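You operate a simulated robot arm through the tools that you are given. There is no shell and no other tool. Be economical: measure what you need, move in short steps, check, and stop when the job is done.

You run a simulated robot arm. Do the job below in one go: nothing can be reset, and whatever is moved stays where it is left.

Task
Press the zero button two times.

The check looks at the end state, three seconds after you hand in, the way a careful person would. Anything else that was tipped, shoved, dropped, spilled or broken makes it a failure.

Robot
A 6-joint arm with a two-finger parallel gripper, fixed in place. Base frame: the origin is at the foot of the arm, x ahead of it, y to its left, z up. Lengths are in m, angles in degrees, forces in N, time in s.
Its first joint turns from -66.0 to 66.0 degrees. Payload 2.1 kg.
The tool frame sits at the grasp point between the pads (the TCP): z along the fingers, y along the line on which they close. The tips reach 0.03 m beyond it. Largest opening 0.094 m; finger width 0.028, thickness 0.01; the body of the gripper, 0.05 by 0.096 m, starts 0.055 m behind the TCP.
Orientation is told as [roll, pitch, yaw] about the base's x, y, z axes, in that order, counted from this pose: with the fingers straight down and closing along the base's y, the tool's x points along the base's -x, its y along +y and its z along -z.

Tools
- The arm moves only by the tool servo_tool. Its argument "plan" is a list of rows, each a list of 3 entries, a list of its own where there are three numbers: the opening in per cent of the stroke, from 0 (shut) to 100 (fully open), then the shift along the tool's x, y, z in units of 250 mm (1.0 is 250 mm), then the turn, a rotation vector about the tool's x, y, z in units of 45 degrees (1.0 is 45 degrees). In form: [[grip, [x, y, z], [ax, ay, az]], ...]. A call has 1 to 10 rows; each row is the pose to reach, as a shift and turn from the pose commanded when the call began, along the tool's axes at that moment. A call with a number of a shift or a turn outside -1 to 1 is refused whole. Each row takes 0.2 s and may step no farther than 0.05 m and 8.6 degrees from the row before; otherwise, or with a gripper value out of range, the whole call is refused. Where a pose cannot be reached the arm comes as near as it can. A force on the tool above 40 N (or 10 N above the force at the start of the call, whichever is more), or a blocked arm, ends the call early, and 0.2 s more pass. The fingers move at their own pace (about 0.072 m/s each) and stop on an object; they squeeze with about 24 N. The grip force told is the motor's: it shows also when the fingers shut on nothing. Time passes only in rows, and 0.2 s behind the last, so rows that repeat a pose let the fingers close. The reply holds the time, the measured pose of the TCP, the force on the tool along the base axes, the opening and the grip force, in the units named above and with some noise.
- Cameras (640 x 400 px; columns grow to the right, rows downward): "scene" is fixed at [0.069, -0.3793, 0.4962]; the picture's right is [0.67, -0.74, 0.00], its down [-0.33, -0.30, -0.90] and it looks along [0.67, 0.60, -0.44] (base axes); focal length 360 px, centre (320, 200). "wrist" rides on the gripper at [-0.037, 0, -0.058] in the tool frame; the picture's right is [0.00, -1.00, 0.00], its down [0.97, 0.00, -0.24] and it looks along [0.24, 0.00, 0.97] (tool axes); focal length 218 px, centre (320, 200).
- get_image(camera): a new picture of that camera. The clock stands still meanwhile.
- locate(camera, pixels): for up to 12 pixels [column, row] of the newest picture of that camera ("zoom" is the newest enlarged one), the place [x, y, z] in the base frame of the surface seen there, good to about 0.003 m. The clock stands still meanwhile.
- inspect(camera, box): a new picture of the part [left, top, right, bottom] of that camera's present view, enlarged. The clock stands still meanwhile.
- close_job(): hands the job in; it is judged then, once.

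Keep the steps short. Do not move on a guess: measure, check each grasp and each placing, and mend mistakes. In all there are 60 turns and 26 pictures (those below and enlarged ones count). Leave the gripper open and the arm clear of the work at the hand-in unless told otherwise, and finish with a single line.

The tools are called as a command line: name --argument value ..., lists and objects as JSON in quotes. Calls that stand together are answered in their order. servo_tool: Moves the arm, as the interface text tells. Its arguments: {"type":"object","properties":{"plan":{"type":"array"}},"required":["plan"]} The other tools are called the same way: get_image (camera) takes a picture; locate (camera, pixels) gives the place of the surface under pixels of a picture; inspect (camera, box) takes an enlarged picture of a part of a camera's view; close_job () hands the job in.

At the start:

```text
time_s: 0.0
tcp_pos: [0.3455, -0.0961, 0.2288]
tcp_rot: [0.0, -0.1, -0.1]
ft_force: [-0.7, 0.3, -0.1]
finger_gap: 0.0938
grasp_force: 0.2
```

scene: 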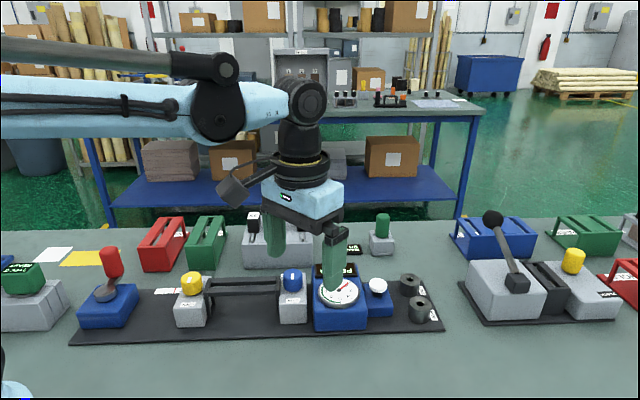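
wrist: 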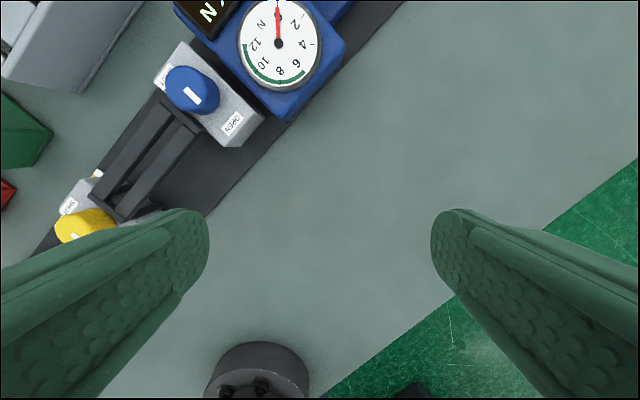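

I see a dial gauge near (338,292) with a white knob at (377,287) beside it. I'll enlarge that part to read the labels.

inspect --camera "scene" --box '[260, 230, 450, 350]'

inspect --camera "scene" --box '[60, 200, 320, 350]'

```text
3.33 times, centred on (355, 290) of scene
```

zoom: 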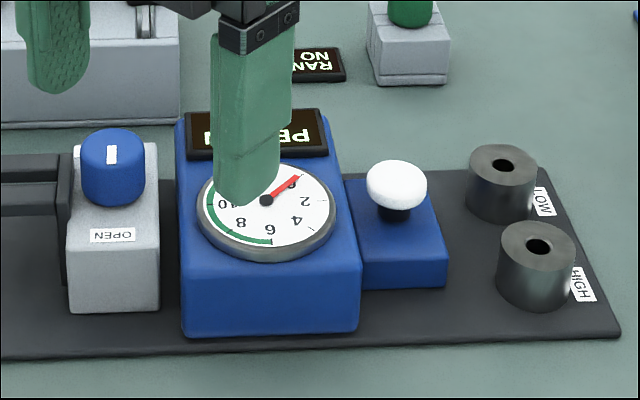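

```text
2.46 times, centred on (190, 275) of scene
```

zoom: 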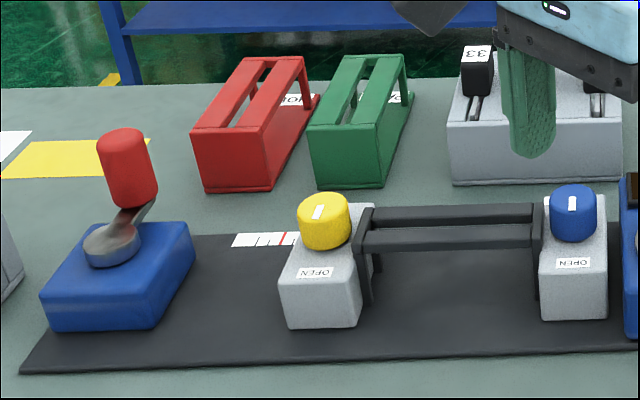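

The white mushroom button beside the gauge looks like the zero button, but there are other buttons: a green one at (382,225) near a sign, and more on the right. I'll check these before choosing, and locate points on the white one.

inspect --camera "scene" --box '[330, 200, 420, 260]'

inspect --camera "scene" --box '[440, 190, 640, 330]'

get_image --camera "scene"

locate --camera "scene" --pixels '[[377, 281], [377, 286], [371, 285], [384, 285], [377, 279], [388, 302], [372, 309], [340, 300], [335, 268], [408, 279], [418, 302], [382, 216]]'

```text
6.67 times, centred on (375, 230) of scene
```

zoom: 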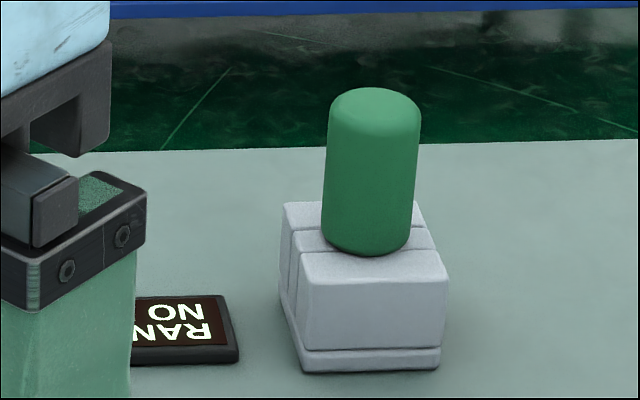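

```text
2.86 times, centred on (540, 260) of scene
```

zoom: 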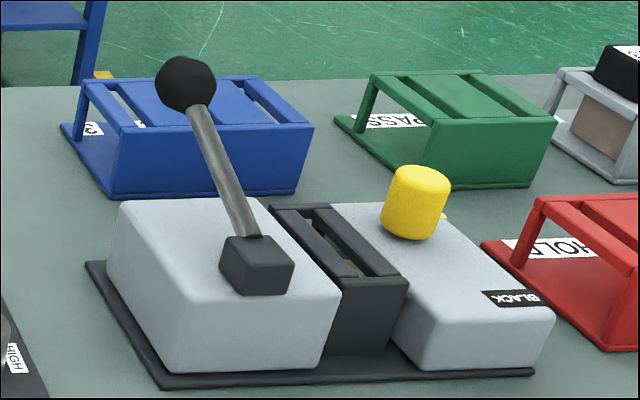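

```text
19 pictures are left
```

scene: 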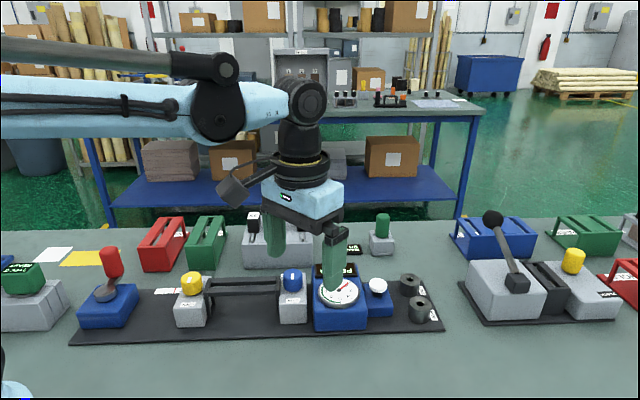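

```text
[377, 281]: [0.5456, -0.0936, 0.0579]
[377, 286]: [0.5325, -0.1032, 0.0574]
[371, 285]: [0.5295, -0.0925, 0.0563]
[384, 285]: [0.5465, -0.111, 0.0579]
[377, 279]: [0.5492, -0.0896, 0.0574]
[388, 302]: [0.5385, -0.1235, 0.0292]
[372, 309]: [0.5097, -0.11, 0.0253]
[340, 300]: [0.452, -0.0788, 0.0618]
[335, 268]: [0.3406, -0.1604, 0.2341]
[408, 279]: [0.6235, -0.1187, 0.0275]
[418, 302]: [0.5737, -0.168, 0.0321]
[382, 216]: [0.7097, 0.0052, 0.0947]
```

The white button's top is around [0.54, -0.10, 0.058], but the heights look low against a table at 0.031. I'll check the table and board heights.

locate --camera "scene" --pixels '[[300, 365], [460, 345], [250, 315], [385, 320], [360, 308], [384, 306], [391, 310], [377, 283], [377, 285], [345, 315], [430, 270], [375, 290]]'

locate --camera "wrist" --pixels '[[278, 70], [380, 150], [330, 60]]'

```text
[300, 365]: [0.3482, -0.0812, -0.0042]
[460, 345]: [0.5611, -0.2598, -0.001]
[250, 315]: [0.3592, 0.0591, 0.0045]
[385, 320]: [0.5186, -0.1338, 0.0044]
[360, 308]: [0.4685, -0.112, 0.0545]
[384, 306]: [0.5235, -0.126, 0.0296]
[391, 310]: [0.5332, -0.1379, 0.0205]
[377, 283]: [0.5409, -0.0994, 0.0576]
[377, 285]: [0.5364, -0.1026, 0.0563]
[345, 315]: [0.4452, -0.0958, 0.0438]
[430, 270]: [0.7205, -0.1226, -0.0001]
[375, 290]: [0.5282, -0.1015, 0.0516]
```

```text
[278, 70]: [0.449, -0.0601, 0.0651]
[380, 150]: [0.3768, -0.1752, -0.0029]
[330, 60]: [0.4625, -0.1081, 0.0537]
```

Both cameras agree: the table here is near z = 0, the gauge box top is about 0.06, and the white button's top is about [0.541, -0.101, 0.058]. I'll close the fingers and move above the button, with the tips still well clear at about z 0.14, to look for its label.

servo_tool --plan '[[0, [-0.156, -0.004, 0.05], [0, 0, 0]], [0, [-0.312, -0.008, 0.1], [0, 0, 0]], [0, [-0.468, -0.012, 0.15], [0, 0, 0]], [0, [-0.624, -0.016, 0.2], [0, 0, 0]], [0, [-0.78, -0.02, 0.24], [0, 0, 0]], [0, [-0.78, -0.02, 0.24], [0, 0, 0]]]'

get_image --camera "wrist"

get_image --camera "scene"

```text
time_s: 1.4
tcp_pos: [0.5399, -0.1008, 0.1655]
tcp_rot: [0.0, -0.2, 0.0]
ft_force: [0.9, 0.3, -0.1]
finger_gap: 0.0
grasp_force: 24.3
```

```text
18 pictures are left
```

wrist: 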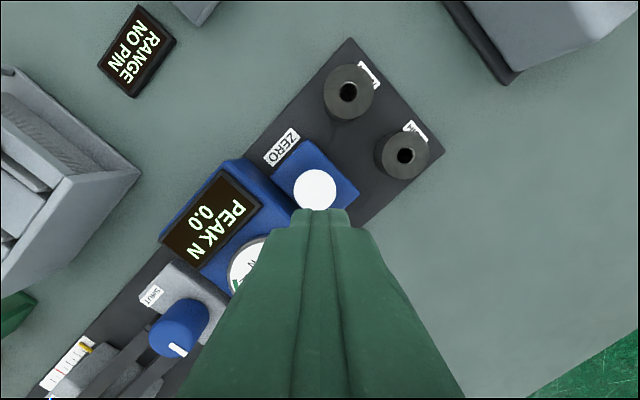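

```text
17 pictures are left
```

scene: 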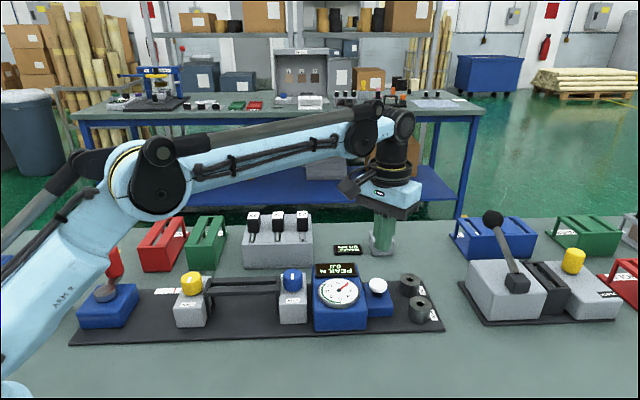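

The wrist view reads "ZERO" at (282,147) next to the white button at (314,189), so it's the right one. I'll measure its centre from this view.

locate --camera "wrist" --pixels '[[314, 189], [295, 189], [333, 189], [314, 171], [314, 206], [314, 160], [350, 200], [380, 230], [325, 214]]'

inspect --camera "wrist" --box '[240, 110, 400, 240]'

```text
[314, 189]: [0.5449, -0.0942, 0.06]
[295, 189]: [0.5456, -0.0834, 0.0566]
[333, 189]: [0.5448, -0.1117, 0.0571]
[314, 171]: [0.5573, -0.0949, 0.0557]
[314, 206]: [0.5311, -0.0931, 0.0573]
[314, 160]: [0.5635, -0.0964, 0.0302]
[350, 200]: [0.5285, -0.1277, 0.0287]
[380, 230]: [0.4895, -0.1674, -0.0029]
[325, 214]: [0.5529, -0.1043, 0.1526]
```

```text
3.08 times, centred on (320, 175) of wrist
```

zoom: 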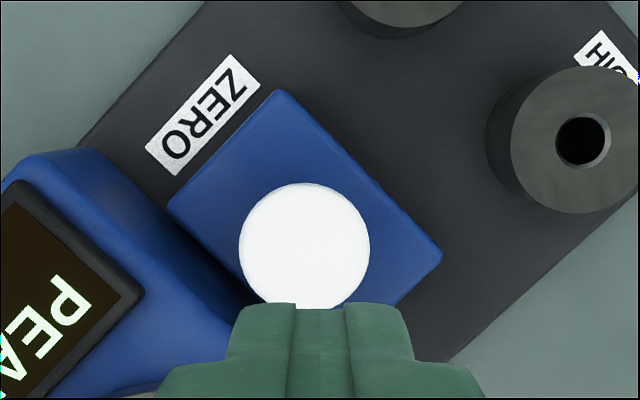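

The centre comes out near [0.542, -0.098] with the top at 0.060. The tips are at about 0.1355, so I'll shift 2–3 mm sideways and go down to put them about 1 cm above the cap, then check in the scene view.

servo_tool --plan '[[0, [-0.008, 0.012, 0.1], [0, 0, 0]], [0, [-0.008, 0.012, 0.19], [0, 0, 0]], [0, [-0.008, 0.012, 0.26], [0, 0, 0]], [0, [-0.008, 0.012, 0.26], [0, 0, 0]]]'

inspect --camera "scene" --box '[310, 230, 450, 340]'

```text
time_s: 2.4
tcp_pos: [0.544, -0.0978, 0.1036]
tcp_rot: [0.0, 0.0, 0.1]
ft_force: [0.6, -0.9, -0.2]
finger_gap: 0.0003
grasp_force: 23.6
```

```text
3.64 times, centred on (380, 285) of scene
```

zoom: 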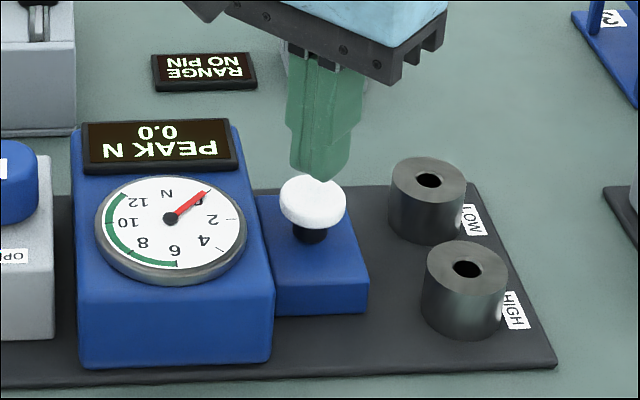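

The tips are centred over the cap with a small gap, and the display still shows 0.0. I'll go down in 2 mm rows, 14 mm in all, and read the force.

servo_tool --plan '[[0, [0, 0, 0.016], [0, 0, 0]], [0, [0, 0, 0.028], [0, 0, 0]], [0, [0, 0, 0.036], [0, 0, 0]], [0, [0, 0, 0.044], [0, 0, 0]], [0, [0, 0, 0.05], [0, 0, 0]], [0, [0, 0, 0.056], [0, 0, 0]]]'

inspect --camera "scene" --box '[310, 230, 450, 340]'

```text
time_s: 3.8
tcp_pos: [0.5419, -0.0985, 0.0883]
tcp_rot: [0.0, -0.1, -0.1]
ft_force: [0.1, 0.1, 0.9]
finger_gap: 0.0
grasp_force: 24.4
```

```text
3.64 times, centred on (380, 285) of scene
```

zoom: 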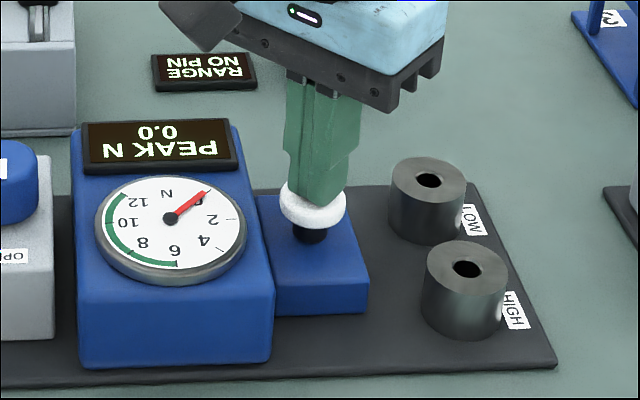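

The tips now just touch the cap (force about 1 N, TCP z 0.088) and the cap hasn't clearly gone down. I'll press 4 mm further in small rows.

servo_tool --plan '[[0, [0, 0, 0.004], [0, 0, 0]], [0, [0, 0, 0.008], [0, 0, 0]], [0, [0, 0, 0.012], [0, 0, 0]], [0, [0, 0, 0.016], [0, 0, 0]]]'

inspect --camera "scene" --box '[310, 230, 450, 340]'

```text
time_s: 4.8
tcp_pos: [0.5435, -0.0991, 0.0844]
tcp_rot: [0.1, -0.1, 0.0]
ft_force: [-1.8, -1.1, 2.6]
finger_gap: 0.0
grasp_force: 23.5
```

```text
3.64 times, centred on (380, 285) of scene
```

zoom: 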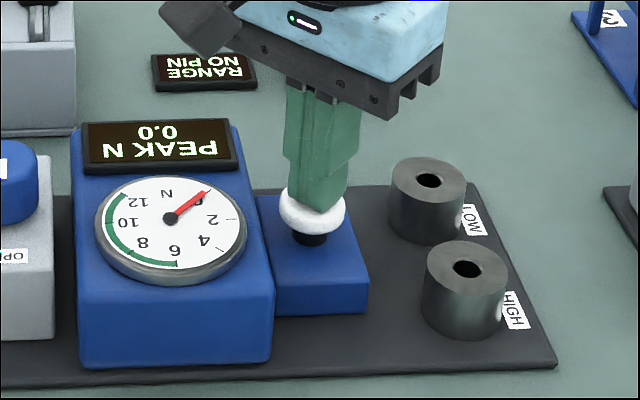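

The cap is moving down on its spring (2.6 N). I'll go on 4 mm more in 1 mm rows toward the end of travel.

servo_tool --plan '[[0, [0, 0, 0.004], [0, 0, 0]], [0, [0, 0, 0.008], [0, 0, 0]], [0, [0, 0, 0.012], [0, 0, 0]], [0, [0, 0, 0.016], [0, 0, 0]]]'

inspect --camera "scene" --box '[310, 230, 450, 340]'

```text
time_s: 5.8
tcp_pos: [0.5419, -0.099, 0.0804]
tcp_rot: [0.0, -0.1, 0.1]
ft_force: [-1.6, 0.9, 2.9]
finger_gap: 0.0001
grasp_force: 24.4
```

```text
3.64 times, centred on (380, 285) of scene
```

zoom: 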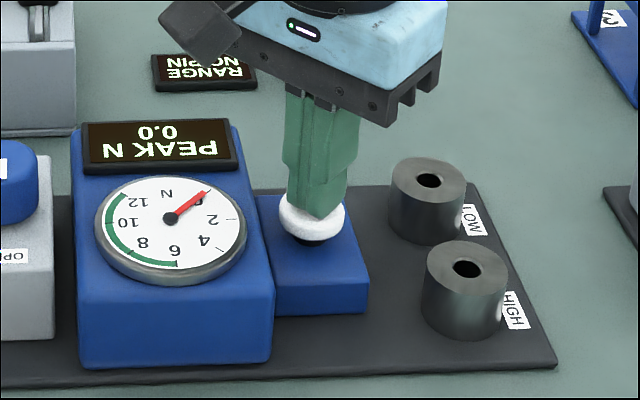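

The cap is about 8 mm down and the spring still gives only about 3 N, with a sliver of stem visible. I'll go 3 mm more to find the stop.

servo_tool --plan '[[0, [0, 0, 0.004], [0, 0, 0]], [0, [0, 0, 0.008], [0, 0, 0]], [0, [0, 0, 0.012], [0, 0, 0]]]'

inspect --camera "scene" --box '[310, 230, 450, 340]'

```text
time_s: 6.6
tcp_pos: [0.5428, -0.0995, 0.0776]
tcp_rot: [-0.1, -0.1, 0.1]
ft_force: [0.7, 1.1, 4.6]
finger_gap: 0.0
grasp_force: 23.7
```

```text
3.64 times, centred on (380, 285) of scene
```

zoom: 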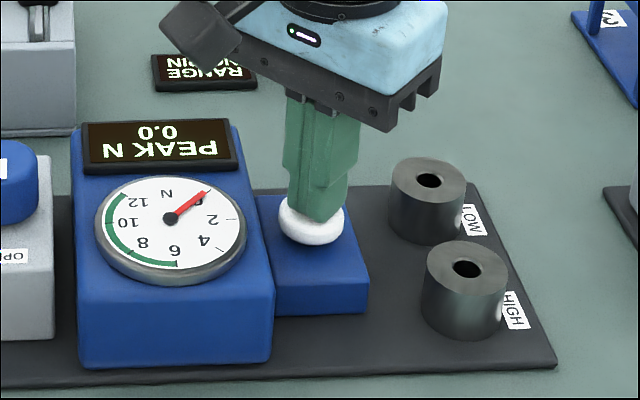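

The stem is hidden and the force is 4.6 N, so it's close to the stop. I'll add 1–2 mm to confirm the bottom by a rise in force.

servo_tool --plan '[[0, [0, 0, 0.004], [0, 0, 0]], [0, [0, 0, 0.007], [0, 0, 0]]]'

```text
time_s: 7.2
tcp_pos: [0.5425, -0.0989, 0.0769]
tcp_rot: [0.0, -0.1, -0.1]
ft_force: [2.3, -1.2, 4.9]
finger_gap: 0.0
grasp_force: 24.3
```

Force is 4.9 N with no jump, so it isn't at the stop yet. Another 2 mm in small rows.

servo_tool --plan '[[0, [0, 0, 0.003], [0, 0, 0]], [0, [0, 0, 0.006], [0, 0, 0]], [0, [0, 0, 0.008], [0, 0, 0]]]'

inspect --camera "scene" --box '[310, 230, 450, 340]'

```text
time_s: 8.0
tcp_pos: [0.5416, -0.0988, 0.0743]
tcp_rot: [0.0, 0.0, 0.0]
ft_force: [1.6, -2.8, 6.3]
finger_gap: 0.0001
grasp_force: 24.2
```

```text
3.64 times, centred on (380, 285) of scene
```

zoom: 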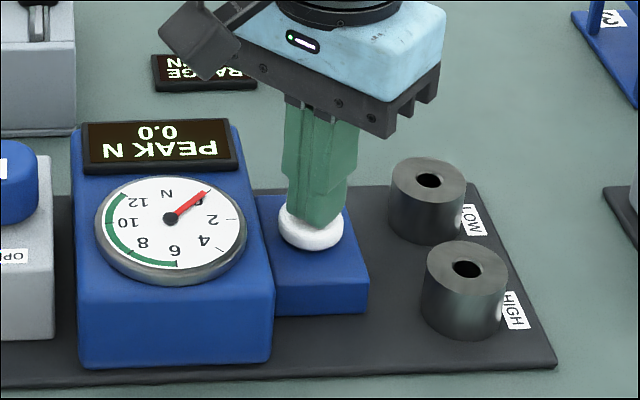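

It is still going down smoothly (6.3 N). 3 mm more in small rows to find the stop.

servo_tool --plan '[[0, [0, 0, 0.003], [0, 0, 0]], [0, [0, 0, 0.006], [0, 0, 0]], [0, [0, 0, 0.009], [0, 0, 0]], [0, [0, 0, 0.012], [0, 0, 0]]]'

```text
time_s: 9.0
tcp_pos: [0.5411, -0.0992, 0.073]
tcp_rot: [0.1, -0.1, -0.1]
ft_force: [5.9, -2.9, 29.3]
finger_gap: 0.0
grasp_force: 24.1
```

Force jumped to 29 N at TCP z 0.073, so the button is fully down: that is the first press. Now I'll rise 28 mm to let it come all the way back, then check.

servo_tool --plan '[[0, [0, 0, -0.03], [0, 0, 0]], [0, [0, 0, -0.07], [0, 0, 0]], [0, [0, 0, -0.112], [0, 0, 0]], [0, [0, 0, -0.112], [0, 0, 0]]]'

inspect --camera "scene" --box '[310, 230, 450, 340]'

```text
time_s: 10.0
tcp_pos: [0.5408, -0.0984, 0.1002]
tcp_rot: [0.1, 0.0, 0.0]
ft_force: [0.3, 0.0, 0.0]
finger_gap: 0.0001
grasp_force: 23.9
```

```text
3.64 times, centred on (380, 285) of scene
```

zoom: 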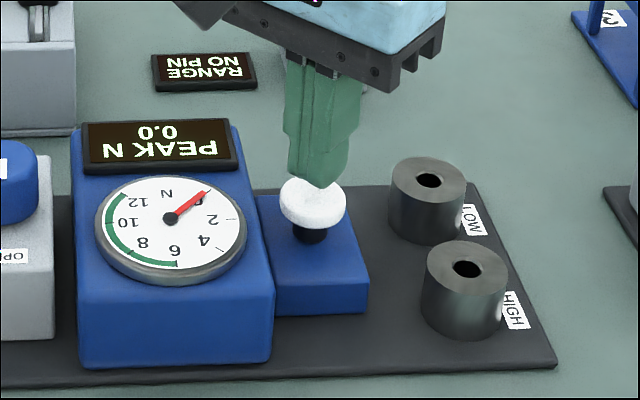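

The cap has sprung back fully and the force is 0. Now the second press, down the same 28 mm to the stop.

servo_tool --plan '[[0, [0, 0, 0.03], [0, 0, 0]], [0, [0, 0, 0.05], [0, 0, 0]], [0, [0, 0, 0.07], [0, 0, 0]], [0, [0, 0, 0.085], [0, 0, 0]], [0, [0, 0, 0.097], [0, 0, 0]], [0, [0, 0, 0.104], [0, 0, 0]], [0, [0, 0, 0.108], [0, 0, 0]], [0, [0, 0, 0.112], [0, 0, 0]]]'

```text
time_s: 11.8
tcp_pos: [0.5411, -0.0994, 0.0723]
tcp_rot: [0.0, -0.1, 0.0]
ft_force: [-5.5, 0.0, 37.6]
finger_gap: 0.0
grasp_force: 24.0
```

The stop was reached again (37.6 N at z 0.072): second press done. I'll rise straight up well clear, opening the fingers only once high up.

servo_tool --plan '[[0, [0, 0, -0.04], [0, 0, 0]], [0, [0, 0, -0.12], [0, 0, 0]], [0, [0, 0, -0.28], [0, 0, 0]], [0, [0, 0, -0.42], [0, 0, 0]], [100, [0, 0, -0.5], [0, 0, 0]], [100, [0, 0, -0.5], [0, 0, 0]], [100, [0, 0, -0.5], [0, 0, 0]], [100, [0, 0, -0.5], [0, 0, 0]]]'

get_image --camera "scene"

inspect --camera "scene" --box '[310, 230, 450, 340]'

```text
time_s: 13.6
tcp_pos: [0.5418, -0.0978, 0.1969]
tcp_rot: [0.0, 0.0, 0.0]
ft_force: [-0.5, 0.3, -0.5]
finger_gap: 0.0942
grasp_force: 0.0
```

```text
8 pictures are left
```

scene: 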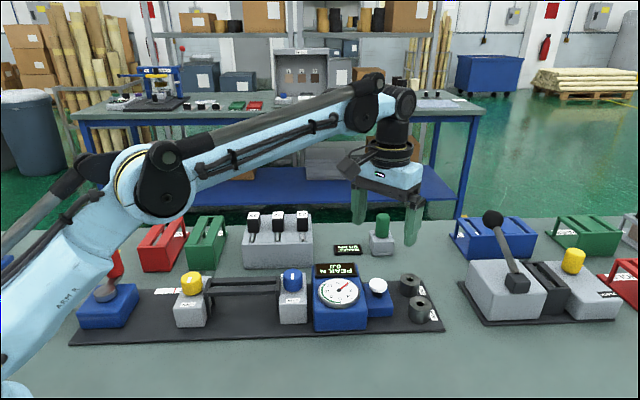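

```text
3.64 times, centred on (380, 285) of scene
```

zoom: 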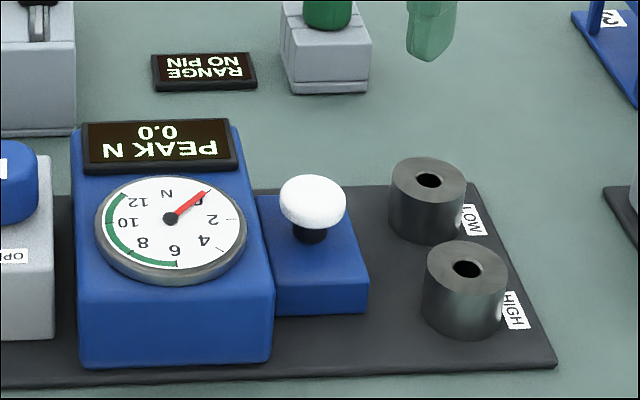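

The button is back up, nothing else has moved, and the gripper is open and clear of the work. I'm handing in.

close_job

```text
The job is handed in.
```

I pressed the zero button fully down to its stop twice; it sprang back both times, and nothing else was moved.
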